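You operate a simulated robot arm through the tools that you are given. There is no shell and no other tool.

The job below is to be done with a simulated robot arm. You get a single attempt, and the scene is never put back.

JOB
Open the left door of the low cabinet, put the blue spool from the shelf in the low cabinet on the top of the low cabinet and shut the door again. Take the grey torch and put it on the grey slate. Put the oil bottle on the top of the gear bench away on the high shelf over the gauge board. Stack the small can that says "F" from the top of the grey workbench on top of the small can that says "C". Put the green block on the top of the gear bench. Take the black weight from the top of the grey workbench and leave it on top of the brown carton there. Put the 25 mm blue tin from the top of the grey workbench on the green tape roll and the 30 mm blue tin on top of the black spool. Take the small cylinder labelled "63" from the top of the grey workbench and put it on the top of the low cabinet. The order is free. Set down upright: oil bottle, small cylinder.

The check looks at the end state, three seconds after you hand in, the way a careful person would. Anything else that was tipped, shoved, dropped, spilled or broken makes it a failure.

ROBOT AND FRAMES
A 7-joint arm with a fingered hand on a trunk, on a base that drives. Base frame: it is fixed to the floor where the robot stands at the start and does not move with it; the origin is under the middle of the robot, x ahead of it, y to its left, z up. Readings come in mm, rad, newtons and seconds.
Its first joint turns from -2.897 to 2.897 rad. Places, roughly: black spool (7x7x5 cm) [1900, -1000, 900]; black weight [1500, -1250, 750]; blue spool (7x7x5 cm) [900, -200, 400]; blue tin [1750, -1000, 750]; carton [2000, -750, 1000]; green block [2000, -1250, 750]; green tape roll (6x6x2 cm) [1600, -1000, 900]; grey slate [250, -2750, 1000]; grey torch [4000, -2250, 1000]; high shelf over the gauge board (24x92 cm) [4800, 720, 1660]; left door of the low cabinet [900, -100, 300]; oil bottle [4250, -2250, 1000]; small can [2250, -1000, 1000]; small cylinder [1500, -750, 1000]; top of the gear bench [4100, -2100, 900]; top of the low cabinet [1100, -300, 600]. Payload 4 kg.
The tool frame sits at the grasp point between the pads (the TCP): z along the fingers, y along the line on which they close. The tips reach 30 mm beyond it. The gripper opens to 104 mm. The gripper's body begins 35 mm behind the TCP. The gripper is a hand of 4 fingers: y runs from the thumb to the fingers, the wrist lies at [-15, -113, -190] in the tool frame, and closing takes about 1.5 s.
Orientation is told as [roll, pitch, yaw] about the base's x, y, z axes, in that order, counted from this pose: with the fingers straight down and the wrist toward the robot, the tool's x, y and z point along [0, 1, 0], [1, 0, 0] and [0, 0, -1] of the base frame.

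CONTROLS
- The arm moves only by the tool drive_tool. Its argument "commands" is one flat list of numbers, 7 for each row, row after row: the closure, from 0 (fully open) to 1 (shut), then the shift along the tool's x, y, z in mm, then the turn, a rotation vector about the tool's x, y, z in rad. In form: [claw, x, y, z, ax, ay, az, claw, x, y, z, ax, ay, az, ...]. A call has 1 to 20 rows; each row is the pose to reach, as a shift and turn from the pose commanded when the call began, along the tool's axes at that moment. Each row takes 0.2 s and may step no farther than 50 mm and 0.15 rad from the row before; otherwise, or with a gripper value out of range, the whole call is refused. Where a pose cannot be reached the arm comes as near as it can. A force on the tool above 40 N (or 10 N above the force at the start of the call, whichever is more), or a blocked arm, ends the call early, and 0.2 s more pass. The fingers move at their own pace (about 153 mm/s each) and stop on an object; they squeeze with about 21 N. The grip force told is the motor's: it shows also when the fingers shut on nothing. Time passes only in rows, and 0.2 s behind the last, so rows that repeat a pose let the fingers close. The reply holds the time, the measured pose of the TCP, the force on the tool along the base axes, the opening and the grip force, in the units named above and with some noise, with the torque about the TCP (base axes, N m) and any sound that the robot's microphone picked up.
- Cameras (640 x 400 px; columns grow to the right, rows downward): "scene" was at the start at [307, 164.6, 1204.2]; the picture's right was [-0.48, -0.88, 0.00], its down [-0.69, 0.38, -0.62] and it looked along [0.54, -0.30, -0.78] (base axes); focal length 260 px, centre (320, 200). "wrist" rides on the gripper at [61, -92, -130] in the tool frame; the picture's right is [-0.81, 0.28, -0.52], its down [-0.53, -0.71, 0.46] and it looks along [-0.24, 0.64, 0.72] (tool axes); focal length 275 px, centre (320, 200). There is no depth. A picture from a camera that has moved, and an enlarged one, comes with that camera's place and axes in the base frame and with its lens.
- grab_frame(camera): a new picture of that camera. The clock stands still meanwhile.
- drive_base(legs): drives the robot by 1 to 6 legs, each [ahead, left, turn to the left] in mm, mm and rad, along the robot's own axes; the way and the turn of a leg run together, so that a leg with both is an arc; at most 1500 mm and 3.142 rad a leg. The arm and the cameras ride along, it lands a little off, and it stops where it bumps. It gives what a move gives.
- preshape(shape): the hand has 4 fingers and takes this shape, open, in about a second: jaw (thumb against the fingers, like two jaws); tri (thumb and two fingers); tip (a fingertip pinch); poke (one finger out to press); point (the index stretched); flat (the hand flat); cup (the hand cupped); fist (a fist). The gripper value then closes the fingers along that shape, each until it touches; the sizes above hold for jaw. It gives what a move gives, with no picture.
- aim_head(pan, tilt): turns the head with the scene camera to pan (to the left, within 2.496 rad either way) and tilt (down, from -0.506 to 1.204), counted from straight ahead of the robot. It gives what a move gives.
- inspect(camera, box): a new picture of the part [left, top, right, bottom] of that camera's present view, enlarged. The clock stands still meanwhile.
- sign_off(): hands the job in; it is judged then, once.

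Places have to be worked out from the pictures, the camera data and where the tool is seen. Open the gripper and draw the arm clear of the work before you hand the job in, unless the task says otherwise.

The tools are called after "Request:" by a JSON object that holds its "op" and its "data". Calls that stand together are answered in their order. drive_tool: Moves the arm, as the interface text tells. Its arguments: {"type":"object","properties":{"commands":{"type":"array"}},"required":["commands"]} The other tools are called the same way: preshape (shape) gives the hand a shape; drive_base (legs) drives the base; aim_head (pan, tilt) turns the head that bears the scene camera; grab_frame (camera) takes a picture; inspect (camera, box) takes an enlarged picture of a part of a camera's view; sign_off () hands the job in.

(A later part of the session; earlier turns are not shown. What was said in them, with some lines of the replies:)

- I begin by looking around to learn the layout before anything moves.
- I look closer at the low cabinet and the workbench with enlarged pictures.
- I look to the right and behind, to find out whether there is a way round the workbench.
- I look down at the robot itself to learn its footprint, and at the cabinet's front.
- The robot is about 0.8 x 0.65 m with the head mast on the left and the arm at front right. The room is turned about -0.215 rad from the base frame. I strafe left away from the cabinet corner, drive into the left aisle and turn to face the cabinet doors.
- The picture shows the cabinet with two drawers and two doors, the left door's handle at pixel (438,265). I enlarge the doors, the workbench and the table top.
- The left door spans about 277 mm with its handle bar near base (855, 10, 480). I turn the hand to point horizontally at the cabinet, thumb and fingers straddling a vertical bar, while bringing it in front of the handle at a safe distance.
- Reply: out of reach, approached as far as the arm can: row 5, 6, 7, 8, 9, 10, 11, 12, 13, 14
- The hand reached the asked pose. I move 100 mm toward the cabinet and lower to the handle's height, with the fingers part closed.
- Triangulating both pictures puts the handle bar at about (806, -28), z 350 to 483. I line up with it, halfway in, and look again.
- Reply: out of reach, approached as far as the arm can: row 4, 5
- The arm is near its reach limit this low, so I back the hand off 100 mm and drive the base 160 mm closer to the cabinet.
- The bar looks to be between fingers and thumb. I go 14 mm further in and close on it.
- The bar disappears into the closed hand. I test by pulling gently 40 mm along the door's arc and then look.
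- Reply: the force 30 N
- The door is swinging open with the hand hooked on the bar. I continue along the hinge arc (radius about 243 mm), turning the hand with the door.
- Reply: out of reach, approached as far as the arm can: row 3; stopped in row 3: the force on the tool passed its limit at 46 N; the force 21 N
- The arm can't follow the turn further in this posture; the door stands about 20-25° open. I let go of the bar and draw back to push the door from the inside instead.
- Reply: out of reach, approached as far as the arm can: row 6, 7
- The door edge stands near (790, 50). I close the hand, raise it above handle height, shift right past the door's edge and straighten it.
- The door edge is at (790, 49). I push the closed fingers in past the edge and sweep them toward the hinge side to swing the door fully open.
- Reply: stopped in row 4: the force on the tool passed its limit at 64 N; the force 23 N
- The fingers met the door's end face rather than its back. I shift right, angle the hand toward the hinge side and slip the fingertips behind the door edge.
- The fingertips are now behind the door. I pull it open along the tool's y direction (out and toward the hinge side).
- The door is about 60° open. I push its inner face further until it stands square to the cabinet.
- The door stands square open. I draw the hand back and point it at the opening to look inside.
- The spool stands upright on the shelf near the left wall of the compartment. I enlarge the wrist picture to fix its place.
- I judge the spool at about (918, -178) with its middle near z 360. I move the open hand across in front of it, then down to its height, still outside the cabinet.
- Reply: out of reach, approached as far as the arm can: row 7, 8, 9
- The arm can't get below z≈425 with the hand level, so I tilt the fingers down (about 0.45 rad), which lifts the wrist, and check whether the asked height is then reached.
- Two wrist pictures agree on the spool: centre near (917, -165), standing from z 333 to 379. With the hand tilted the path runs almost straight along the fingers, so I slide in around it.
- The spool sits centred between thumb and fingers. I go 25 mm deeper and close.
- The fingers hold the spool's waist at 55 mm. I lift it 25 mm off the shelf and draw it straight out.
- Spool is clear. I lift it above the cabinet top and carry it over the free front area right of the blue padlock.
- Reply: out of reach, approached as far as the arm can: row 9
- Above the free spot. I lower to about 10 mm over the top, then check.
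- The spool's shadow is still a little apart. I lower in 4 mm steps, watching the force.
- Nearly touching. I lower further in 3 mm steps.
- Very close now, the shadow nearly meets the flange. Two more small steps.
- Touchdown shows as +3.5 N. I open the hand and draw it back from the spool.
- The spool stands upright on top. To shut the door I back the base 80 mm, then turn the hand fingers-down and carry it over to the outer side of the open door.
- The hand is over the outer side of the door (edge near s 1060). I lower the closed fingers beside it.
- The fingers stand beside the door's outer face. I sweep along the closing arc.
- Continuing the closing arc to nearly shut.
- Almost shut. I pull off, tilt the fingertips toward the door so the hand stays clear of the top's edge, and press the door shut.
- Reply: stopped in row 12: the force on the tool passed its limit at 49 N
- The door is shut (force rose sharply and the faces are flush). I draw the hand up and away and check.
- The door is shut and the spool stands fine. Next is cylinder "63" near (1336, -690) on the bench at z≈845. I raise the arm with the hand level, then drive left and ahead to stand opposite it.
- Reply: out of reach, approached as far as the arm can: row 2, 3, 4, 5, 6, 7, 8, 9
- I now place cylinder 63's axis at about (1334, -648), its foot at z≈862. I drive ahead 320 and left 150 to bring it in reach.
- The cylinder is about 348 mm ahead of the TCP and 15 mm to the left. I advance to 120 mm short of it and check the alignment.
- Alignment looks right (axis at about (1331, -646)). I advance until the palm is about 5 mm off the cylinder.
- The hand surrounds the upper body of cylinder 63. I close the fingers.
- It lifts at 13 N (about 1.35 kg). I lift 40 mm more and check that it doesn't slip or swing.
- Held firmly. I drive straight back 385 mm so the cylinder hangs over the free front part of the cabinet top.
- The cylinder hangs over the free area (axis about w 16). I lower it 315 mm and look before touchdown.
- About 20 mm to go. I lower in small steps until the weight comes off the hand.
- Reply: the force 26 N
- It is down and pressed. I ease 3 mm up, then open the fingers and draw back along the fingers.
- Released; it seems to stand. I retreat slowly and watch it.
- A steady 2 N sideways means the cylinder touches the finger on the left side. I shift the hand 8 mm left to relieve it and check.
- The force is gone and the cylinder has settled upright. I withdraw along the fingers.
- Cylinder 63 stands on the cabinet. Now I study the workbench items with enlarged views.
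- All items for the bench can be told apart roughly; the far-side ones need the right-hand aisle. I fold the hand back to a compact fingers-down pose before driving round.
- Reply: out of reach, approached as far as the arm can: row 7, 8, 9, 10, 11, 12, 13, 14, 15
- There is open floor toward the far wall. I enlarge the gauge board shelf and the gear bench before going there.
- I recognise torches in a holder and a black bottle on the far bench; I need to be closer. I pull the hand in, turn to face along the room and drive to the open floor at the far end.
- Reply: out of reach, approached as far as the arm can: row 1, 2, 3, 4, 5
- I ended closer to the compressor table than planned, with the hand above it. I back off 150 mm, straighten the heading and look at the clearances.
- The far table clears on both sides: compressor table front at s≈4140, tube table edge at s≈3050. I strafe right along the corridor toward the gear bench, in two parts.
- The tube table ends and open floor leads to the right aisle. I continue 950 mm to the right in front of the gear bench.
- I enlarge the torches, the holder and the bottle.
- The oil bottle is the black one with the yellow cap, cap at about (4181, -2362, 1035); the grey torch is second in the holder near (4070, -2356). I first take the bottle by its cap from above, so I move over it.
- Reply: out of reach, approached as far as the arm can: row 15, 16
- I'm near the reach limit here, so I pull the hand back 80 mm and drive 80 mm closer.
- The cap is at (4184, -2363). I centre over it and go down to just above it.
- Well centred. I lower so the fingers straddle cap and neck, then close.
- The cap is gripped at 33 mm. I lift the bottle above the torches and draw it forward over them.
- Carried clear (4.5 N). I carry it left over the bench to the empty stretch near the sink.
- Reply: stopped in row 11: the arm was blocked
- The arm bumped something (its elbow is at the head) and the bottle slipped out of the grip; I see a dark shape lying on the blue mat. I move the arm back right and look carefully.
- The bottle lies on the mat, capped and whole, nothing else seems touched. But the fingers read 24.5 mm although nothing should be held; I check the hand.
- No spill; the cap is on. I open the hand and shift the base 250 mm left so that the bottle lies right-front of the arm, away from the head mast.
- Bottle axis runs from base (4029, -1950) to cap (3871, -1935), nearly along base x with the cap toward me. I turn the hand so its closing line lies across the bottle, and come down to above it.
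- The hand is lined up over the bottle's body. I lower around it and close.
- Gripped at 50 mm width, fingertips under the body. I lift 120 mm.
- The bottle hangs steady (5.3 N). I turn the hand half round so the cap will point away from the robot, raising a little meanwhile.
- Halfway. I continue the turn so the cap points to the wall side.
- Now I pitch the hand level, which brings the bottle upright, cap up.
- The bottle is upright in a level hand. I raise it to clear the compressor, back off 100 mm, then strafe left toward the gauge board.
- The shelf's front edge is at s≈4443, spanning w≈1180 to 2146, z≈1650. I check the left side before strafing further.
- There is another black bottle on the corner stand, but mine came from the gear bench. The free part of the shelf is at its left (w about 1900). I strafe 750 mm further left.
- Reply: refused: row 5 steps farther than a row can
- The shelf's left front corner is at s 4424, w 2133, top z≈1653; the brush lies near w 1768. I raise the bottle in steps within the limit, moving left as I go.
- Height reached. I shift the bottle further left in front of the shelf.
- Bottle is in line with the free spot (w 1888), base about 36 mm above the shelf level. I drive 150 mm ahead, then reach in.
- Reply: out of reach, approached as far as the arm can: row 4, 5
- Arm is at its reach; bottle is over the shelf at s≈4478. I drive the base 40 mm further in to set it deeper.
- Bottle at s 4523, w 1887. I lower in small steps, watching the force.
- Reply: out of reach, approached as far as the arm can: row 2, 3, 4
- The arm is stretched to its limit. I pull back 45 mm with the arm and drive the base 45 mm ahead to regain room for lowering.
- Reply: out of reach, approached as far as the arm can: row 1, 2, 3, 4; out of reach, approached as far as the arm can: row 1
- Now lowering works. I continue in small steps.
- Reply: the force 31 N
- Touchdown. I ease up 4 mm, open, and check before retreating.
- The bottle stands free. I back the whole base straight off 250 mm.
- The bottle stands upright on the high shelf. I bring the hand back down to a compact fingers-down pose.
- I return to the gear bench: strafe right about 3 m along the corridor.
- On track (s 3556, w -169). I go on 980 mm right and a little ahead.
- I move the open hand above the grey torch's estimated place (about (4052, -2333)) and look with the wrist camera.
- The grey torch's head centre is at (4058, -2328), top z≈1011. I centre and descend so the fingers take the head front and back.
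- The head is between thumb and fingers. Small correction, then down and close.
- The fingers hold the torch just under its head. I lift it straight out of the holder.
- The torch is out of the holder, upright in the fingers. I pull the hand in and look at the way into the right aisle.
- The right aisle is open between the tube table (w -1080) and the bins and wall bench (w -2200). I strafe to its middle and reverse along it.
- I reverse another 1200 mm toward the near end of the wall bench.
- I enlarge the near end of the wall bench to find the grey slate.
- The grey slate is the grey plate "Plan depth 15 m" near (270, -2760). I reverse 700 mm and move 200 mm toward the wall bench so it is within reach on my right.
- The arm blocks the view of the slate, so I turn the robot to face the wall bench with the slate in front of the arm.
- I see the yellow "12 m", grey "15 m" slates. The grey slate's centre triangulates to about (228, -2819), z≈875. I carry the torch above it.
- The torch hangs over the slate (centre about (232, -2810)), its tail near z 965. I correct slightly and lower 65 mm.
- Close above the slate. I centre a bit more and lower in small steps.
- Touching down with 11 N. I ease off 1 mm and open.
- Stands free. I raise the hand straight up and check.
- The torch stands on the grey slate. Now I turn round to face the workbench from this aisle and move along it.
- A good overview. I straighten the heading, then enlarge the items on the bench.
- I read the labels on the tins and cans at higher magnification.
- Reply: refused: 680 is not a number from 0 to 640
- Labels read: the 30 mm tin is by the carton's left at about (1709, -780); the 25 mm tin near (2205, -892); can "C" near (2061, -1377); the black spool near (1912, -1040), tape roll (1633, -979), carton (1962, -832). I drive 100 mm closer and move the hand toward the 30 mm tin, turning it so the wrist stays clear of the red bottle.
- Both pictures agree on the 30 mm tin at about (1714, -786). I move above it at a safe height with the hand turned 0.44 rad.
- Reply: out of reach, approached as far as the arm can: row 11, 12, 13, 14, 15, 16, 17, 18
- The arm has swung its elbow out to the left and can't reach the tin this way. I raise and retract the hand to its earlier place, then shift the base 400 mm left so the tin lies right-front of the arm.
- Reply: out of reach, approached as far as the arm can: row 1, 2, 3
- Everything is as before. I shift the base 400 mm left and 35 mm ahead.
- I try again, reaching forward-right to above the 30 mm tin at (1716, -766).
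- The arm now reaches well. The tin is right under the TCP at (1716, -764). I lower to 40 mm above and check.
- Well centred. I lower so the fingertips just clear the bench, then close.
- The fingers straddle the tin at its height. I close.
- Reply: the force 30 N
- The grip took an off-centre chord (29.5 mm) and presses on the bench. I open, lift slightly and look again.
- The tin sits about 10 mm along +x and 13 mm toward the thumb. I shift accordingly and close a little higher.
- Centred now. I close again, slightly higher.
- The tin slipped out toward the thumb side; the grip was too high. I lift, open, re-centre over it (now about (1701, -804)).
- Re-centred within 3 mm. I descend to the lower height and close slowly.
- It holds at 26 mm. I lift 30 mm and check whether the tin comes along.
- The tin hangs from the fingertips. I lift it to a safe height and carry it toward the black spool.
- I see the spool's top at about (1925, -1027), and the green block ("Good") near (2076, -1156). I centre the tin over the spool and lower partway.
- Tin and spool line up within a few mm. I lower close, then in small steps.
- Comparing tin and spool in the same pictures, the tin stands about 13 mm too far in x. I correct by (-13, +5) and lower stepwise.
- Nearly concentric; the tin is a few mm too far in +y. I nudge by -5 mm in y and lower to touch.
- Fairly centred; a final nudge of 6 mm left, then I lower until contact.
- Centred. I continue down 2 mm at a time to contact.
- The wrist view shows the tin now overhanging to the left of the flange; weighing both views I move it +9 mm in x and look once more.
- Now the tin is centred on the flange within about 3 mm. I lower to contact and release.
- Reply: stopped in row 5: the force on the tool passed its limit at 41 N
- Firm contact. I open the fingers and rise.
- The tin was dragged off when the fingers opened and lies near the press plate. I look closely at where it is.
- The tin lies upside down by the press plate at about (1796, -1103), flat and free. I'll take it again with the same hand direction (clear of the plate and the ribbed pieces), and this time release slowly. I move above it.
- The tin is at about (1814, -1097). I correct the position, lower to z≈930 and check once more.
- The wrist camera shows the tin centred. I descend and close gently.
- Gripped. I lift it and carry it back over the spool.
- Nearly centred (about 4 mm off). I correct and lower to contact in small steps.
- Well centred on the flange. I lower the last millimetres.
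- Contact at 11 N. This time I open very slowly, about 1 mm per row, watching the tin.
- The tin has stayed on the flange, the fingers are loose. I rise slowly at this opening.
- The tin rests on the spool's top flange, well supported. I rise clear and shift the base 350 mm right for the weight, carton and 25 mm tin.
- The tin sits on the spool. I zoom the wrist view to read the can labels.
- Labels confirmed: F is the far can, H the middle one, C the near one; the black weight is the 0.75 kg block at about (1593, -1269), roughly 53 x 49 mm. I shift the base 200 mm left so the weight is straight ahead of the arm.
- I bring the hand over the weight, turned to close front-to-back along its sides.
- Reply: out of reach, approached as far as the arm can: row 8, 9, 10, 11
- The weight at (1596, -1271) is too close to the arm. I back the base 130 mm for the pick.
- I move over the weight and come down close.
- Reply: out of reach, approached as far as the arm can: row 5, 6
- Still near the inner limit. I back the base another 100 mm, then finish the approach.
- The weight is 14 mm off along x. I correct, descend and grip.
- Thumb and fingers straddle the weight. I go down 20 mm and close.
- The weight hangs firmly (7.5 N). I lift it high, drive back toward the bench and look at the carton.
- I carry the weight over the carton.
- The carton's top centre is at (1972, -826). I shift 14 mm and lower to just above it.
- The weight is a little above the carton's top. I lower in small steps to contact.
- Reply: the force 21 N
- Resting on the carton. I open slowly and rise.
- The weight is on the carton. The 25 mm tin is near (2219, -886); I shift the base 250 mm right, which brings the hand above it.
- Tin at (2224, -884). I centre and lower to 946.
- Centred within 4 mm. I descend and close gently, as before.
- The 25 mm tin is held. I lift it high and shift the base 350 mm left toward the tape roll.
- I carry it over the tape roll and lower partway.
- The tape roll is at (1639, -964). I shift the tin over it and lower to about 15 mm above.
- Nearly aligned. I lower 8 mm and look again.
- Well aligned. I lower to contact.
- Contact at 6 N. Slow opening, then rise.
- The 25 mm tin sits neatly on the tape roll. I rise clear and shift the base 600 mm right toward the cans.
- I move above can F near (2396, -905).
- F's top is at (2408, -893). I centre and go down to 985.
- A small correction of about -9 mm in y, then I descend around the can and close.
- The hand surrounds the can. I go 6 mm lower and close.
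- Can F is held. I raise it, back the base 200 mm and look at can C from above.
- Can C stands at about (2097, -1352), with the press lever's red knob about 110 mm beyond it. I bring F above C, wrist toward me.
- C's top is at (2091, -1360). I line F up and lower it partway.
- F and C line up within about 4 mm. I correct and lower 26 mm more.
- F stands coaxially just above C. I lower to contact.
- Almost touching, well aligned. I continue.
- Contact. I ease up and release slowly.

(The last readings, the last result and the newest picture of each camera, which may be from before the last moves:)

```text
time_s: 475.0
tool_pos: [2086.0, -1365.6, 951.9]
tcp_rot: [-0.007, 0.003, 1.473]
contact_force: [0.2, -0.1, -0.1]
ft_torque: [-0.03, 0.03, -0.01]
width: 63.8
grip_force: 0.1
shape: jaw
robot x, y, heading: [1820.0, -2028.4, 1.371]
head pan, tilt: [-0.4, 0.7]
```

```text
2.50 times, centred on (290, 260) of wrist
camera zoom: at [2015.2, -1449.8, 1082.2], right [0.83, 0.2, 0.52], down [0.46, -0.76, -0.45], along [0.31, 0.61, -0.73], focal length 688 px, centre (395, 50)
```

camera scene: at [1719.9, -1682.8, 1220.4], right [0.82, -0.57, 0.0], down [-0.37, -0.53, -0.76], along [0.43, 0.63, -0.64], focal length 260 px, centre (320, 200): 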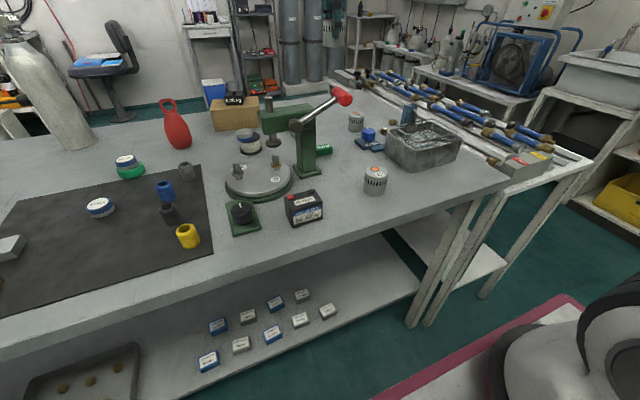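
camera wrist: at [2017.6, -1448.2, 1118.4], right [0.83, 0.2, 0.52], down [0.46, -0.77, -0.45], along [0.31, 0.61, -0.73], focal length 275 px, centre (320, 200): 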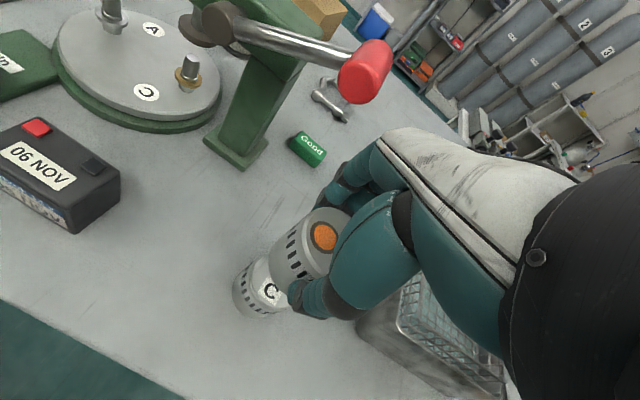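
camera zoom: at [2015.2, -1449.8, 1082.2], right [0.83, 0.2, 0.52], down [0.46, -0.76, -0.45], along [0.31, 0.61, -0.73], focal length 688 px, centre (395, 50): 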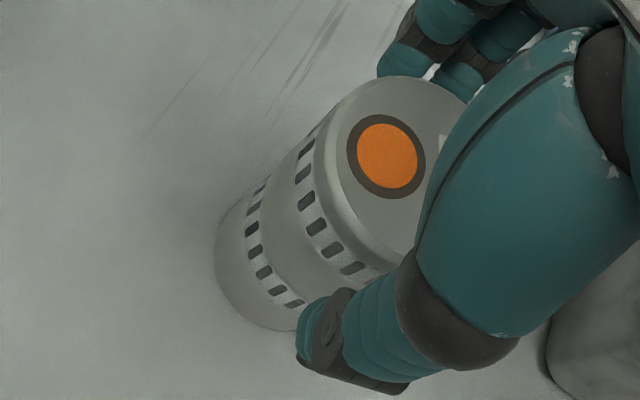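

F stands on C. I open a bit more and rise straight up.

Request:
{"op": "drive_tool", "data": {"commands": [0.32, 0, 0, -4, 0, 0, 0, 0.26, 0, 0, -5, 0, 0, 0, 0.22, 0, 0, -8, 0, 0, 0, 0.22, 0, 0, -20, 0, 0, 0, 0.22, 0, 0, -45, 0, 0, 0, 0.22, 0, 0, -85, 0, 0, 0, 0.22, 0, 0, -130, 0, 0, 0, 0.22, 0, 0, -175, 0, 0, 0, 0.22, 0, 0, -200, 0, 0, 0, 0.22, 0, 0, -200, 0, 0, 0]}}

Request:
{"op": "inspect", "data": {"camera": "scene", "box": [240, 60, 440, 220]}}

Request:
{"op": "grab_frame", "data": {"camera": "wrist"}}

```text
time_s: 477.2
tool_pos: [2085.4, -1363.4, 1150.2]
tcp_rot: [-0.006, 0.003, 1.471]
contact_force: [0.2, 0.0, 1.2]
ft_torque: [-0.03, 0.01, 0.0]
width: 80.9
grip_force: 0.1
shape: jaw
robot x, y, heading: [1814.1, -2030.2, 1.364]
head pan, tilt: [-0.4, 0.7]
```

```text
2.50 times, centred on (340, 140) of scene
camera zoom: at [1719.9, -1682.8, 1220.4], right [0.82, -0.57, 0.0], down [-0.37, -0.53, -0.76], along [0.43, 0.63, -0.64], focal length 649 px, centre (270, 350)
```

zoom: 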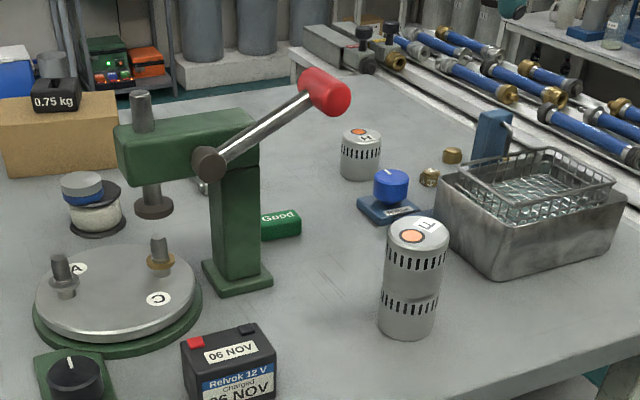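

```text
taken
camera wrist: at [2014.7, -1449.2, 1280.7], right [0.83, 0.2, 0.52], down [0.46, -0.76, -0.45], along [0.31, 0.61, -0.73], focal length 275 px, centre (320, 200)
```

wrist: 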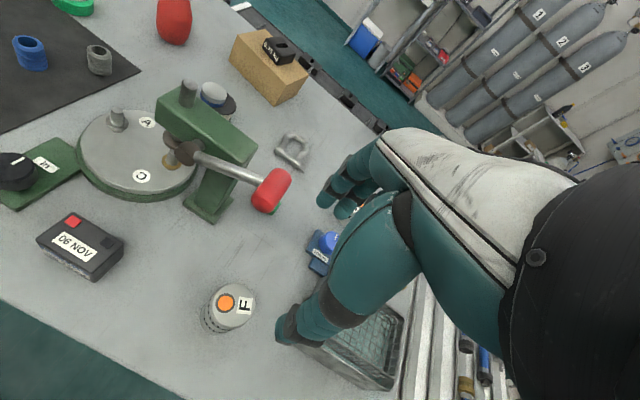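

The cans are stacked. The green block "Good" lies near (2093, -1158) behind the press lever. I come to it with the wrist on the right side, away from lever and column, turning the hand by 1.58 rad above.

Request:
{"op": "drive_tool", "data": {"commands": [0.2, 1, 17, 0, 0, 0, -0.132, 0.2, 2, 34, 0, 0, 0, -0.263, 0.2, 3, 51, 0, 0, 0, -0.395, 0.2, 4, 68, 0, 0, 0, -0.527, 0.2, 5, 85, 0, 0, 0, -0.658, 0.2, 6, 102, 0, 0, 0, -0.79, 0.2, 7, 119, 0, 0, 0, -0.922, 0.2, 8, 136, 0, 0, 0, -1.053, 0.2, 9, 154, 0, 0, 0, -1.185, 0.2, 10, 171, 0, 0, 0, -1.317, 0.2, 11, 188, 0, 0, 0, -1.448, 0.2, 12, 205, 0, 0, 0, -1.58, 0.2, 12, 205, 0, 0, 0, -1.58]}}

Request:
{"op": "grab_frame", "data": {"camera": "wrist"}}

Request:
{"op": "grab_frame", "data": {"camera": "scene"}}

```text
time_s: 480.0
tool_pos: [2093.6, -1159.4, 1152.1]
tcp_rot: [0.004, 0.006, 3.053]
contact_force: [0.3, -0.1, 0.2]
ft_torque: [-0.01, -0.01, 0.03]
width: 82.8
grip_force: 0.0
shape: jaw
robot x, y, heading: [1817.0, -2033.3, 1.362]
head pan, tilt: [-0.4, 0.7]
```

```text
taken
camera wrist: at [2178.6, -1228.3, 1281.5], right [-0.21, 0.83, 0.51], down [0.76, 0.47, -0.45], along [-0.62, 0.3, -0.73], focal length 275 px, centre (320, 200)
```

wrist: 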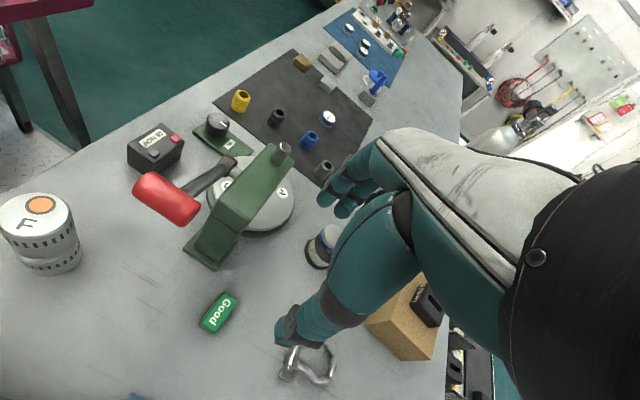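

```text
taken
camera scene: at [1719.9, -1682.9, 1220.4], right [0.82, -0.57, 0.0], down [-0.37, -0.53, -0.76], along [0.43, 0.63, -0.64], focal length 260 px, centre (320, 200)
```

scene: 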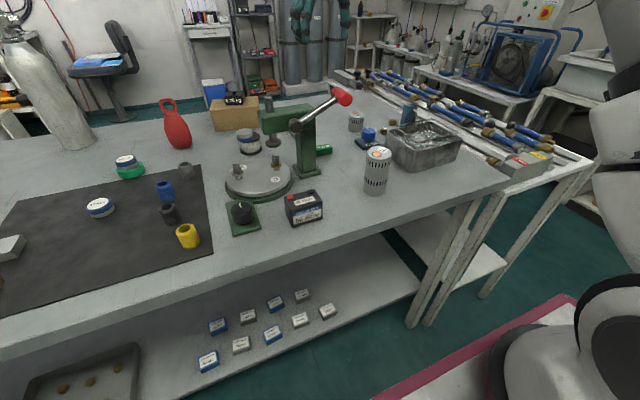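

I zoom on the block to get its orientation.

Request:
{"op": "inspect", "data": {"camera": "wrist", "box": [160, 260, 280, 360]}}

Request:
{"op": "inspect", "data": {"camera": "scene", "box": [300, 120, 360, 170]}}

```text
4.00 times, centred on (220, 310) of wrist
camera zoom: at [2178.6, -1228.3, 1281.5], right [-0.21, 0.83, 0.51], down [0.76, 0.47, -0.45], along [-0.62, 0.3, -0.73], focal length 1101 px, centre (720, -240)
```

zoom: 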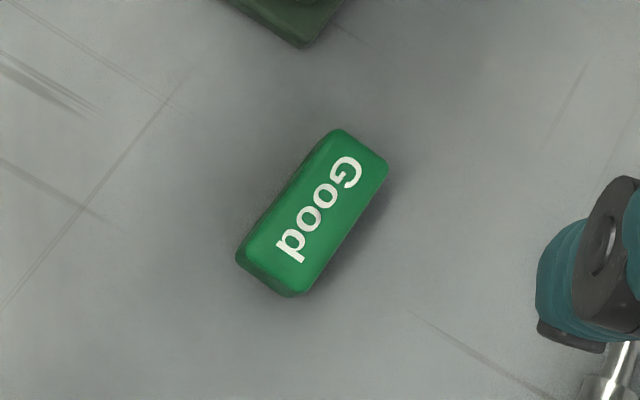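

```text
8.00 times, centred on (330, 145) of scene
camera zoom: at [1719.9, -1682.9, 1220.4], right [0.82, -0.57, 0.0], down [-0.37, -0.53, -0.76], along [0.43, 0.63, -0.64], focal length 2078 px, centre (240, 640)
```

zoom: 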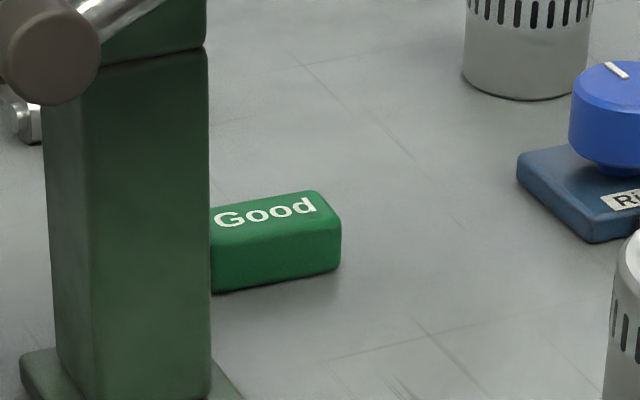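

The block is about 48 x 22 mm with its long axis at 2.89 rad, centre (2092, -1159). I align, descend to 950 and check.

Request:
{"op": "drive_tool", "data": {"commands": [0.25, 0, 0, 20, 0, 0, 0.08, 0.25, 0, 0, 60, 0, 0, 0.166, 0.25, 0, 0, 100, 0, 0, 0.166, 0.25, 0, 0, 140, 0, 0, 0.166, 0.25, 0, 0, 180, 0, 0, 0.166, 0.25, 0, 0, 202, 0, 0, 0.166, 0.25, 0, 0, 202, 0, 0, 0.166]}}

Request:
{"op": "grab_frame", "data": {"camera": "wrist"}}

Request:
{"op": "inspect", "data": {"camera": "scene", "box": [240, 80, 440, 200]}}

```text
time_s: 481.6
tool_pos: [2093.1, -1158.9, 949.7]
tcp_rot: [0.002, 0.007, 2.885]
contact_force: [-0.3, 0.7, 0.1]
ft_torque: [-0.01, 0.0, -0.01]
width: 78.3
grip_force: 0.0
shape: jaw
robot x, y, heading: [1817.6, -2030.5, 1.366]
head pan, tilt: [-0.4, 0.7]
```

```text
taken
camera wrist: at [2165.7, -1241.4, 1079.9], right [-0.06, 0.86, 0.51], down [0.83, 0.33, -0.45], along [-0.56, 0.4, -0.73], focal length 275 px, centre (320, 200)
```

wrist: 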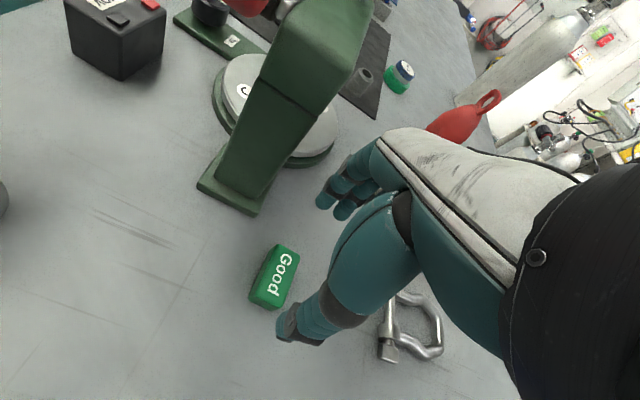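

```text
3.20 times, centred on (340, 140) of scene
camera zoom: at [1719.9, -1682.8, 1220.4], right [0.82, -0.57, 0.0], down [-0.37, -0.53, -0.76], along [0.43, 0.63, -0.64], focal length 831 px, centre (256, 392)
```

zoom: 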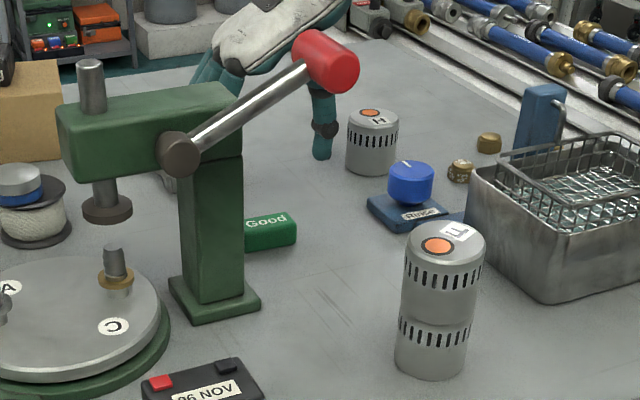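

The block is at about (2100, -1166). I correct, lower with a narrower opening, and close.

Request:
{"op": "drive_tool", "data": {"commands": [0.32, 5, -8, 0, 0, 0, 0, 0.32, 5, -8, 30, 0, 0, 0, 0.32, 5, -8, 48, 0, 0, 0, 0.32, 5, -8, 48, 0, 0, 0]}}

Request:
{"op": "grab_frame", "data": {"camera": "wrist"}}

```text
time_s: 482.6
tool_pos: [2101.0, -1166.8, 901.8]
tcp_rot: [0.002, 0.009, 2.885]
contact_force: [-0.3, 0.6, 0.5]
ft_torque: [-0.01, -0.02, -0.01]
width: 71.0
grip_force: 0.0
shape: jaw
robot x, y, heading: [1817.2, -2030.6, 1.365]
head pan, tilt: [-0.4, 0.7]
```

```text
taken
camera wrist: at [2174.0, -1249.2, 1031.6], right [-0.06, 0.86, 0.51], down [0.83, 0.33, -0.45], along [-0.56, 0.4, -0.73], focal length 275 px, centre (320, 200)
```

wrist: 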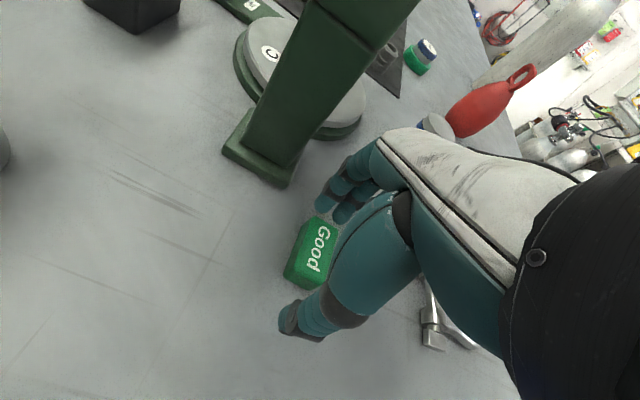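

Centred. I lower 3 mm and close.

Request:
{"op": "drive_tool", "data": {"commands": [0.32, 0, 0, 3, 0, 0, 0, 0.45, 0, 0, 3, 0, 0, 0, 0.55, 0, 0, 3, 0, 0, 0, 0.7, 0, 0, 3, 0, 0, 0, 1, 0, 0, 3, 0, 0, 0, 1, 0, 0, 3, 0, 0, 0, 1, 0, 0, 3, 0, 0, 0]}}

Request:
{"op": "drive_tool", "data": {"commands": [1, 0, 0, -8, 0, 0, 0, 1, 0, 0, -20, 0, 0, 0, 1, 0, 0, -40, 0, 0, 0, 1, 0, 0, -40, 0, 0, 0]}}

Request:
{"op": "grab_frame", "data": {"camera": "wrist"}}

```text
time_s: 484.2
tool_pos: [2100.6, -1167.6, 900.6]
tcp_rot: [-0.001, 0.007, 2.886]
contact_force: [0.7, 1.8, 23.9]
ft_torque: [0.07, 0.07, -0.04]
width: 35.3
grip_force: 20.4
shape: jaw
robot x, y, heading: [1820.6, -2028.4, 1.363]
head pan, tilt: [-0.4, 0.7]
```

```text
time_s: 485.2
tool_pos: [2100.9, -1169.0, 938.2]
tcp_rot: [0.004, 0.009, 2.886]
contact_force: [-0.1, -0.3, -0.7]
ft_torque: [-0.01, 0.05, -0.01]
width: 34.3
grip_force: 21.0
shape: jaw
robot x, y, heading: [1819.8, -2031.6, 1.365]
head pan, tilt: [-0.4, 0.7]
```

```text
taken
camera wrist: at [2173.4, -1249.6, 1068.3], right [-0.06, 0.86, 0.51], down [0.83, 0.33, -0.45], along [-0.56, 0.4, -0.73], focal length 275 px, centre (320, 200)
```

wrist: 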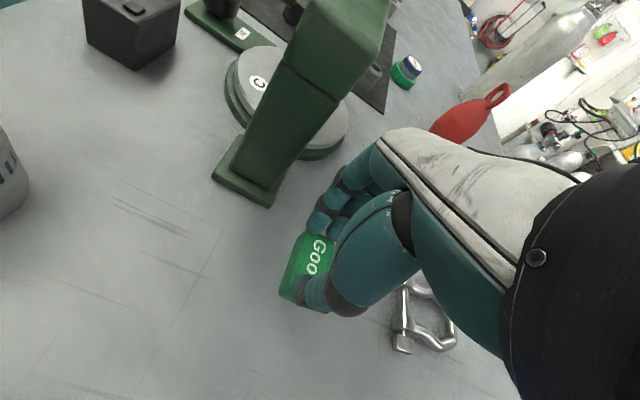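

The block is held lengthwise. I lift it high and draw it in toward the robot, turning the hand back.

Request:
{"op": "drive_tool", "data": {"commands": [1, 0, 0, -45, 0, 0, 0, 1, 0, 0, -90, 0, 0, 0, 1, 0, 0, -135, 0, 0, 0, 1, 0, 0, -180, 0, 0, 0, 1, 0, 0, -225, 0, 0, 0, 1, 0, 0, -250, 0, 0, 0, 1, 20, -2, -255, 0, 0, 0.13, 1, 45, -4, -255, 0, 0, 0.26, 1, 75, -6, -255, 0, 0, 0.39, 1, 110, -8, -255, 0, 0, 0.52, 1, 145, -10, -255, 0, 0, 0.65, 1, 185, -15, -255, 0, 0, 0.78, 1, 225, -20, -255, 0, 0, 0.91, 1, 265, -25, -255, 0, 0, 1.04, 1, 300, -30, -255, 0, 0, 1.17, 1, 330, -35, -255, 0, 0, 1.3, 1, 350, -40, -255, 0, 0, 1.43, 1, 350, -40, -255, 0, 0, 1.43]}}

Request:
{"op": "grab_frame", "data": {"camera": "scene"}}

Request:
{"op": "grab_frame", "data": {"camera": "wrist"}}

```text
time_s: 489.0
tool_pos: [2049.0, -1515.2, 1193.7]
tcp_rot: [-0.007, 0.004, 1.454]
contact_force: [-0.4, -1.0, -1.1]
ft_torque: [-0.02, 0.03, 0.01]
width: 34.2
grip_force: 20.5
shape: jaw
robot x, y, heading: [1821.2, -2028.5, 1.373]
head pan, tilt: [-0.4, 0.7]
```

```text
taken
camera scene: at [1719.9, -1682.9, 1220.4], right [0.82, -0.57, 0.0], down [-0.37, -0.53, -0.76], along [0.43, 0.63, -0.64], focal length 260 px, centre (320, 200)
```

scene: 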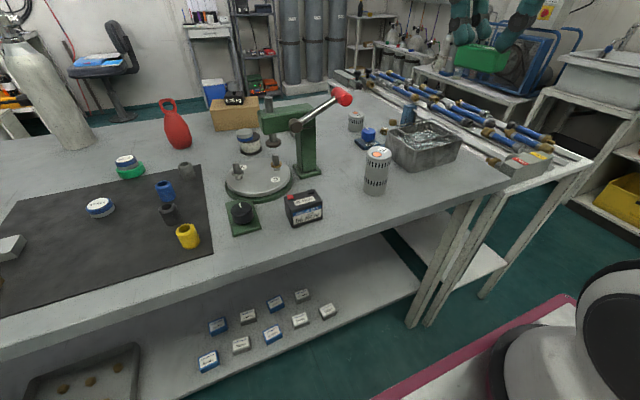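

```text
taken
camera wrist: at [1977.3, -1598.6, 1323.7], right [0.83, 0.18, 0.52], down [0.45, -0.77, -0.45], along [0.32, 0.61, -0.73], focal length 275 px, centre (320, 200)
```

wrist: 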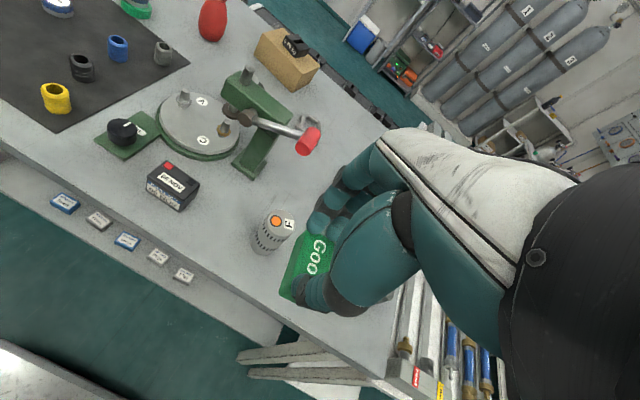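

All stacks stand. I strafe right along the aisle to the gear bench end.

Request:
{"op": "drive_base", "data": {"legs": [[0, -800, 0], [0, -680, 0]]}}

Request:
{"op": "aim_head", "data": {"pan": -1.0, "tilt": 0.6}}

Request:
{"op": "grab_frame", "data": {"camera": "scene"}}

```text
time_s: 496.6
tool_pos: [3501.0, -1824.3, 1193.4]
tcp_rot: [-0.007, 0.003, 1.446]
contact_force: [-0.8, 0.3, -0.3]
ft_torque: [0.04, 0.02, -0.04]
width: 33.9
grip_force: 21.0
shape: jaw
robot x, y, heading: [3262.6, -2336.7, 1.358]
head pan, tilt: [-0.4, 0.7]
```

```text
time_s: 497.6
tool_pos: [3501.0, -1824.0, 1194.9]
tcp_rot: [-0.008, 0.004, 1.447]
contact_force: [0.2, 0.1, -0.2]
ft_torque: [0.0, 0.03, -0.01]
width: 33.9
grip_force: 20.7
shape: jaw
robot x, y, heading: [3266.0, -2333.0, 1.353]
head pan, tilt: [-1.0, 0.6]
```

```text
taken
camera scene: at [3204.0, -2028.1, 1229.1], right [0.35, -0.94, 0.0], down [-0.53, -0.2, -0.82], along [0.77, 0.29, -0.57], focal length 260 px, centre (320, 200)
```

scene: 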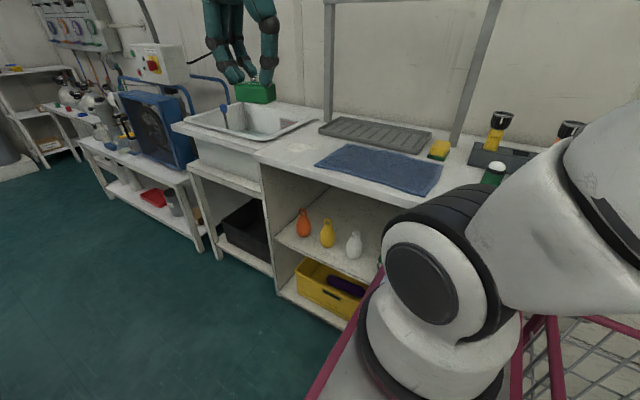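

I'm beside the gear bench. I drive 430 mm ahead so that the free stretch left of the blue mat is right of the arm.

Request:
{"op": "drive_base", "data": {"legs": [[0, 0, 0.018], [430, 0, 0]]}}

Request:
{"op": "aim_head", "data": {"pan": -1.5, "tilt": 0.7}}

Request:
{"op": "grab_frame", "data": {"camera": "scene"}}

```text
time_s: 500.6
tool_pos: [3571.2, -1400.3, 1194.3]
tcp_rot: [-0.008, 0.003, 1.468]
contact_force: [0.0, 0.1, -1.2]
ft_torque: [0.02, 0.02, -0.02]
width: 34.1
grip_force: 20.6
shape: jaw
robot x, y, heading: [3342.4, -1918.7, 1.383]
head pan, tilt: [-1.0, 0.6]
```

```text
time_s: 501.5
tool_pos: [3572.1, -1399.9, 1193.7]
tcp_rot: [-0.008, 0.005, 1.468]
contact_force: [0.5, -0.5, -1.4]
ft_torque: [-0.01, 0.03, -0.01]
width: 34.0
grip_force: 21.2
shape: jaw
robot x, y, heading: [3348.4, -1919.6, 1.381]
head pan, tilt: [-1.499, 0.7]
```

```text
taken
camera scene: at [3281.9, -1653.0, 1220.5], right [-0.12, -0.99, 0.0], down [-0.64, 0.08, -0.77], along [0.76, -0.09, -0.64], focal length 260 px, centre (320, 200)
```

scene: 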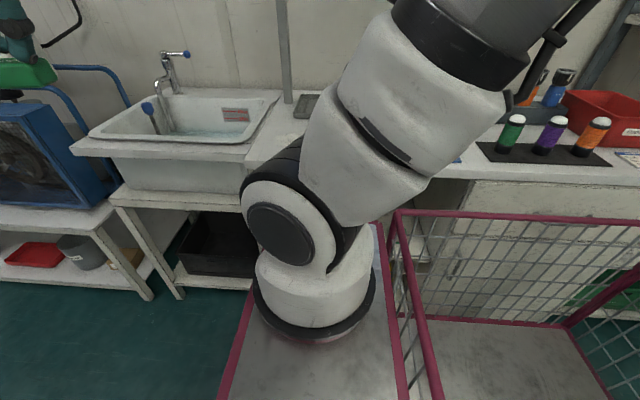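

I swing the hand to the right over the bench's free stretch, using the wrist camera to check.

Request:
{"op": "drive_tool", "data": {"commands": [1, -39, -16, 0, 0, 0, 0.096, 1, -78, -32, 0, 0, 0, 0.192, 1, -118, -48, 0, 0, 0, 0.288, 1, -157, -64, 0, 0, 0, 0.383, 1, -196, -80, 0, 0, 0, 0.479, 1, -235, -96, 0, 0, 0, 0.575, 1, -274, -112, 0, 0, 0, 0.671, 1, -313, -128, 0, 0, 0, 0.767, 1, -353, -145, 0, 0, 0, 0.863, 1, -392, -161, 0, 0, 0, 0.958, 1, -431, -177, 0, 0, 0, 1.054, 1, -470, -193, 0, 0, 0, 1.15, 1, -470, -193, 0, 0, 0, 1.15]}}

Request:
{"op": "grab_frame", "data": {"camera": "wrist"}}

Request:
{"op": "grab_frame", "data": {"camera": "scene"}}

```text
time_s: 504.3
tool_pos: [4018.9, -1641.3, 1200.8]
tcp_rot: [-0.008, -0.005, 0.318]
contact_force: [-0.5, -0.1, 0.0]
ft_torque: [0.04, -0.03, 0.0]
width: 34.1
grip_force: 21.2
shape: jaw
robot x, y, heading: [3345.6, -1919.0, 1.377]
head pan, tilt: [-1.499, 0.7]
```

```text
taken
camera wrist: at [3911.6, -1611.1, 1328.0], right [0.51, -0.68, 0.52], down [-0.51, -0.73, -0.46], along [0.69, -0.03, -0.72], focal length 275 px, centre (320, 200)
```

wrist: 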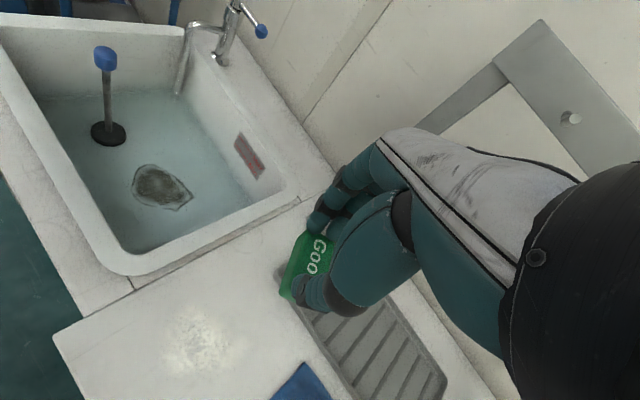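

```text
taken
camera scene: at [3281.9, -1653.1, 1220.5], right [-0.12, -0.99, 0.0], down [-0.64, 0.08, -0.76], along [0.76, -0.09, -0.64], focal length 260 px, centre (320, 200)
```

scene: 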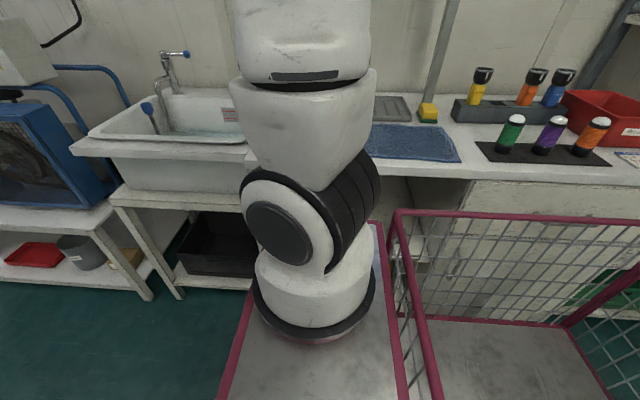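

I choose the clean white patch at (4075, -1650) and lower the block toward it.

Request:
{"op": "drive_tool", "data": {"commands": [1, -13, 25, 20, 0, 0, 0, 1, -26, 50, 40, 0, 0, 0, 1, -26, 50, 85, 0, 0, 0, 1, -26, 50, 130, 0, 0, 0, 1, -26, 50, 175, 0, 0, 0, 1, -26, 50, 220, 0, 0, 0, 1, -26, 50, 255, 0, 0, 0, 1, -26, 50, 270, 0, 0, 0, 1, -26, 50, 270, 0, 0, 0]}}

Request:
{"op": "grab_frame", "data": {"camera": "wrist"}}

```text
time_s: 506.3
tool_pos: [4077.3, -1651.4, 926.4]
tcp_rot: [-0.007, -0.007, 0.316]
contact_force: [-0.6, 0.2, -1.0]
ft_torque: [0.02, 0.0, -0.01]
width: 33.9
grip_force: 21.0
shape: jaw
robot x, y, heading: [3344.3, -1915.6, 1.378]
head pan, tilt: [-1.499, 0.7]
```

```text
taken
camera wrist: at [3969.9, -1622.3, 1054.8], right [0.51, -0.68, 0.52], down [-0.51, -0.73, -0.46], along [0.69, -0.03, -0.72], focal length 275 px, centre (320, 200)
```

wrist: 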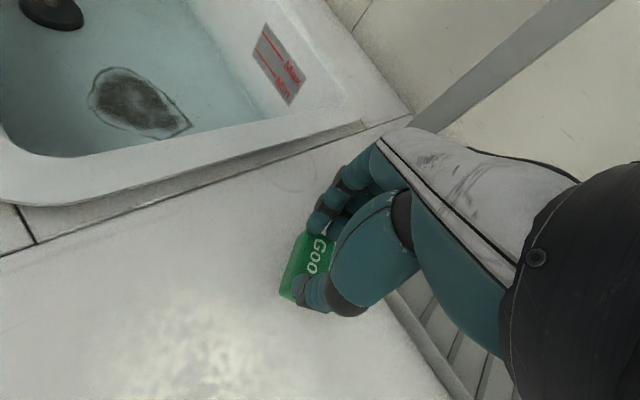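

Clear below. I lower in small steps to contact.

Request:
{"op": "drive_tool", "data": {"commands": [1, 0, 0, 5, 0, 0, 0, 1, 0, 0, 10, 0, 0, 0, 1, 0, 0, 14, 0, 0, 0, 1, 0, 0, 17, 0, 0, 0, 1, 0, 0, 17, 0, 0, 0]}}

Request:
{"op": "inspect", "data": {"camera": "wrist", "box": [220, 190, 380, 330]}}

```text
time_s: 507.5
tool_pos: [4077.7, -1650.8, 910.6]
tcp_rot: [-0.007, -0.005, 0.316]
contact_force: [0.7, 1.1, -0.5]
ft_torque: [-0.05, 0.0, -0.04]
width: 34.0
grip_force: 20.6
shape: jaw
robot x, y, heading: [3345.5, -1918.2, 1.373]
head pan, tilt: [-1.499, 0.7]
```

```text
2.86 times, centred on (300, 260) of wrist
camera zoom: at [3969.9, -1621.1, 1040.2], right [0.51, -0.68, 0.52], down [-0.51, -0.73, -0.46], along [0.69, -0.03, -0.72], focal length 786 px, centre (377, 29)
```

zoom: 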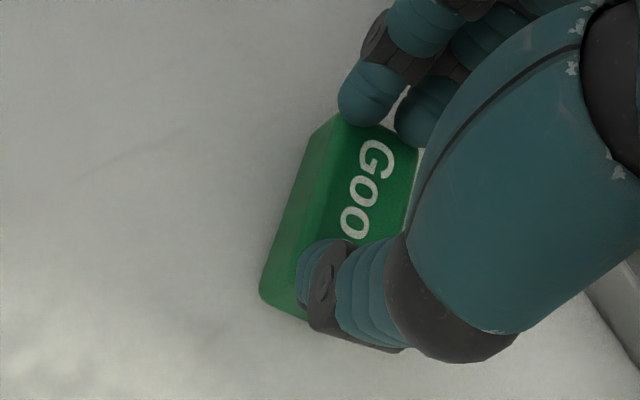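

Request:
{"op": "drive_tool", "data": {"commands": [1, 0, 0, 2, 0, 0, 0, 1, 0, 0, 4, 0, 0, 0, 1, 0, 0, 6, 0, 0, 0, 1, 0, 0, 6, 0, 0, 0]}}

```text
time_s: 508.3
tool_pos: [4079.2, -1652.3, 909.7]
tcp_rot: [-0.007, -0.013, 0.319]
contact_force: [-2.2, -0.3, 13.8]
ft_torque: [-0.04, 0.2, 0.0]
width: 34.5
grip_force: 21.2
shape: jaw
robot x, y, heading: [3348.0, -1918.6, 1.377]
head pan, tilt: [-1.499, 0.7]
stopped in row 4: the force on the tool passed its limit at 44 N (the readings are from after the stop); the commanded pose is now the measured one
```

Contact. I ease up slightly and release slowly.

Request:
{"op": "drive_tool", "data": {"commands": [1, 0, 0, -1, 0, 0, 0, 0.69, 0, 0, -1.5, 0, 0, 0, 0.675, 0, 0, -1.7, 0, 0, 0, 0.665, 0, 0, -2, 0, 0, 0, 0.655, 0, 0, -2.2, 0, 0, 0, 0.645, 0, 0, -2.4, 0, 0, 0, 0.635, 0, 0, -2.6, 0, 0, 0, 0.625, 0, 0, -3, 0, 0, 0, 0.61, 0, 0, -3.5, 0, 0, 0, 0.59, 0, 0, -4, 0, 0, 0, 0.56, 0, 0, -5, 0, 0, 0, 0.52, 0, 0, -7, 0, 0, 0, 0.46, 0, 0, -10, 0, 0, 0, 0.4, 0, 0, -16, 0, 0, 0, 0.4, 0, 0, -30, 0, 0, 0, 0.4, 0, 0, -60, 0, 0, 0, 0.4, 0, 0, -100, 0, 0, 0, 0.4, 0, 0, -100, 0, 0, 0]}}

Request:
{"op": "grab_frame", "data": {"camera": "wrist"}}

```text
time_s: 512.1
tool_pos: [4076.2, -1650.7, 1008.4]
tcp_rot: [-0.006, -0.013, 0.319]
contact_force: [1.1, 0.2, 0.5]
ft_torque: [0.0, -0.01, 0.0]
width: 62.3
grip_force: 0.0
shape: jaw
robot x, y, heading: [3347.8, -1914.8, 1.38]
head pan, tilt: [-1.499, 0.7]
```

```text
taken
camera wrist: at [3968.0, -1620.8, 1137.0], right [0.51, -0.68, 0.53], down [-0.5, -0.73, -0.46], along [0.7, -0.03, -0.72], focal length 275 px, centre (320, 200)
```

wrist: 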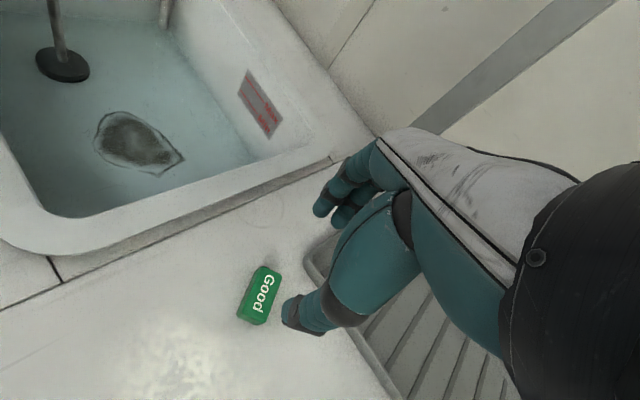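

The green block lies on the gear bench. I open the hand, raise it and draw the arm clear of everything.

Request:
{"op": "drive_tool", "data": {"commands": [0.2, 0, 0, -45, 0, 0, 0, 0, 0, 0, -90, 0, 0, 0, 0, 0, 0, -135, 0, 0, 0, 0, 0, 0, -180, 0, 0, 0, 0, 0, -40, -190, 0, 0, 0, 0, 0, -85, -190, 0, 0, 0, 0, 0, -130, -190, 0, 0, 0, 0, 0, -175, -190, 0, 0, 0, 0, 0, -220, -190, 0, 0, 0, 0, 0, -220, -190, 0, 0, 0]}}

Request:
{"op": "drive_base", "data": {"legs": [[0, 150, 0]]}}

Request:
{"op": "aim_head", "data": {"pan": -0.9, "tilt": 0.4}}

Request:
{"op": "grab_frame", "data": {"camera": "scene"}}

Request:
{"op": "aim_head", "data": {"pan": 1.3, "tilt": 0.3}}

Request:
{"op": "grab_frame", "data": {"camera": "scene"}}

```text
time_s: 514.3
tool_pos: [3866.4, -1719.4, 1194.7]
tcp_rot: [-0.007, -0.013, 0.319]
contact_force: [-0.4, 0.1, 0.1]
ft_torque: [0.04, -0.01, 0.0]
width: 103.8
grip_force: 0.1
shape: jaw
robot x, y, heading: [3345.8, -1920.6, 1.382]
head pan, tilt: [-1.499, 0.7]
```

```text
time_s: 515.7
tool_pos: [3716.6, -1691.7, 1194.5]
tcp_rot: [-0.003, -0.013, 0.319]
contact_force: [-0.1, 0.2, 0.0]
ft_torque: [-0.01, 0.01, -0.01]
width: 103.8
grip_force: 0.1
shape: jaw
robot x, y, heading: [3199.2, -1886.5, 1.378]
head pan, tilt: [-1.499, 0.7]
```

```text
time_s: 516.7
tool_pos: [3718.2, -1692.4, 1194.7]
tcp_rot: [-0.004, -0.013, 0.319]
contact_force: [0.2, -0.4, -0.3]
ft_torque: [0.0, -0.02, 0.0]
width: 103.8
grip_force: 0.0
shape: jaw
robot x, y, heading: [3194.9, -1888.6, 1.378]
head pan, tilt: [-0.901, 0.4]
```

```text
taken
camera scene: at [3131.3, -1571.4, 1247.3], right [0.46, -0.89, 0.0], down [-0.35, -0.18, -0.92], along [0.82, 0.42, -0.39], focal length 260 px, centre (320, 200)
```

scene: 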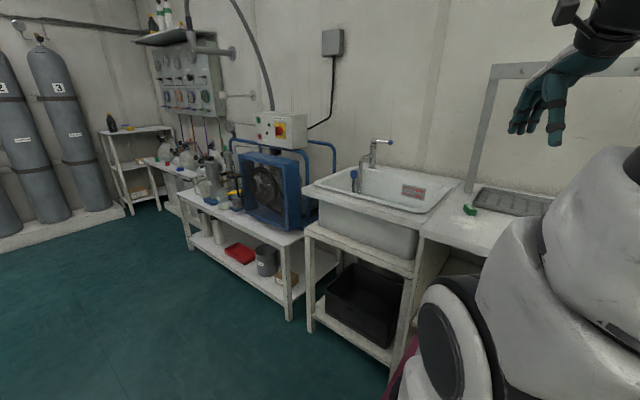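

```text
time_s: 518.8
tool_pos: [3717.5, -1690.5, 1194.4]
tcp_rot: [-0.005, -0.012, 0.319]
contact_force: [0.0, -0.1, -0.3]
ft_torque: [-0.03, 0.04, 0.01]
width: 103.6
grip_force: 0.1
shape: jaw
robot x, y, heading: [3202.4, -1887.4, 1.377]
head pan, tilt: [1.3, 0.3]
```

```text
taken
camera scene: at [2965.5, -1572.3, 1256.6], right [0.45, 0.89, 0.0], down [0.26, -0.13, -0.96], along [-0.85, 0.43, -0.3], focal length 260 px, centre (320, 200)
```

scene: 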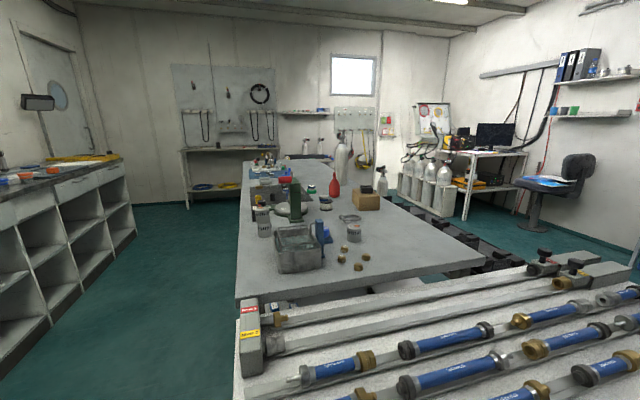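

A last enlarged look at the workbench stacks, the shelf and the block.

Request:
{"op": "inspect", "data": {"camera": "scene", "box": [230, 120, 410, 280]}}

Request:
{"op": "aim_head", "data": {"pan": -0.6, "tilt": 0.2}}

Request:
{"op": "inspect", "data": {"camera": "scene", "box": [180, 20, 400, 160]}}

```text
2.50 times, centred on (320, 200) of scene
camera zoom: at [2965.5, -1572.3, 1256.6], right [0.45, 0.89, 0.0], down [0.26, -0.13, -0.96], along [-0.85, 0.43, -0.3], focal length 649 px, centre (320, 200)
```

zoom: 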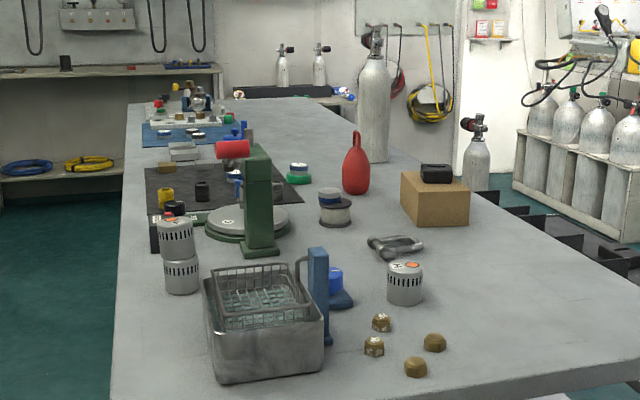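

```text
time_s: 520.6
tool_pos: [3717.3, -1690.9, 1194.4]
tcp_rot: [-0.005, -0.012, 0.32]
contact_force: [-0.1, 0.2, -0.8]
ft_torque: [0.01, -0.01, -0.01]
width: 103.6
grip_force: 0.1
shape: jaw
robot x, y, heading: [3201.4, -1889.4, 1.377]
head pan, tilt: [-0.6, 0.201]
```

```text
2.86 times, centred on (290, 90) of scene
camera zoom: at [3115.4, -1548.5, 1265.8], right [0.7, -0.71, 0.0], down [-0.14, -0.14, -0.98], along [0.7, 0.69, -0.2], focal length 742 px, centre (406, 514)
```

zoom: 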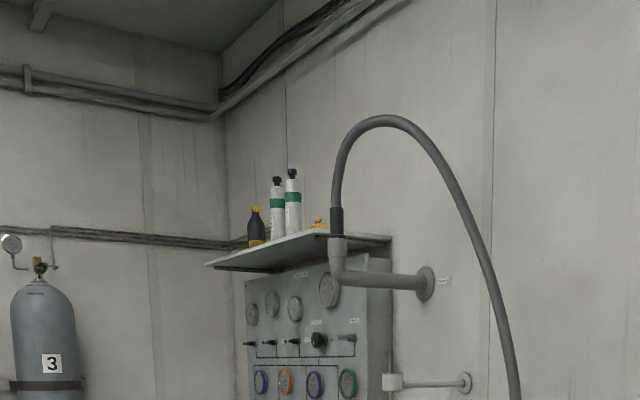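

The bottle is on the shelf, both cans, both tins and the weight are in place, the block is on the gear bench, and the arm is open and clear. One flaw remains: the 30 mm tin rests stably on the black spool but upside down. I hand the job in.

Request:
{"op": "sign_off", "data": {}}

```text
The job is handed in.
```

I've handed the job in. Every item is in its place, but two things went wrong along the way, and the result of the check hasn't come back.

**What went wrong**
- **30 mm blue tin:** it rests firmly on the black spool, but upside down. It slipped off when I first let go and landed flipped. I put it back without turning it over.
- **Oil bottle:** it slipped from the hand and fell about 200 mm onto the blue mat on the gear bench. The cap stayed on, and I saw no spill and nothing else moved. It now stands upright on the high shelf.

**The rest of the job**
- **Low cabinet:** the left door is shut, and the blue spool is on top. The small cylinder "63" stands upright beside it.
- **Grey torch:** it stands on the small grey "Plan depth 15 m" plate, which I took to be the grey slate.
- **Cans:** "F" is stacked on "C".
- **Black weight:** it is on top of the brown carton.
- **25 mm blue tin:** it sits label-up on the green tape roll.
- **Green block:** it is on the gear bench, next to the sink.

I last saw the cabinet door shut partway through the job and didn't go back to look again. My final pictures covered the workbench, the high shelf and the gear bench, and everything there was standing. The hand is open and the arm is clear.
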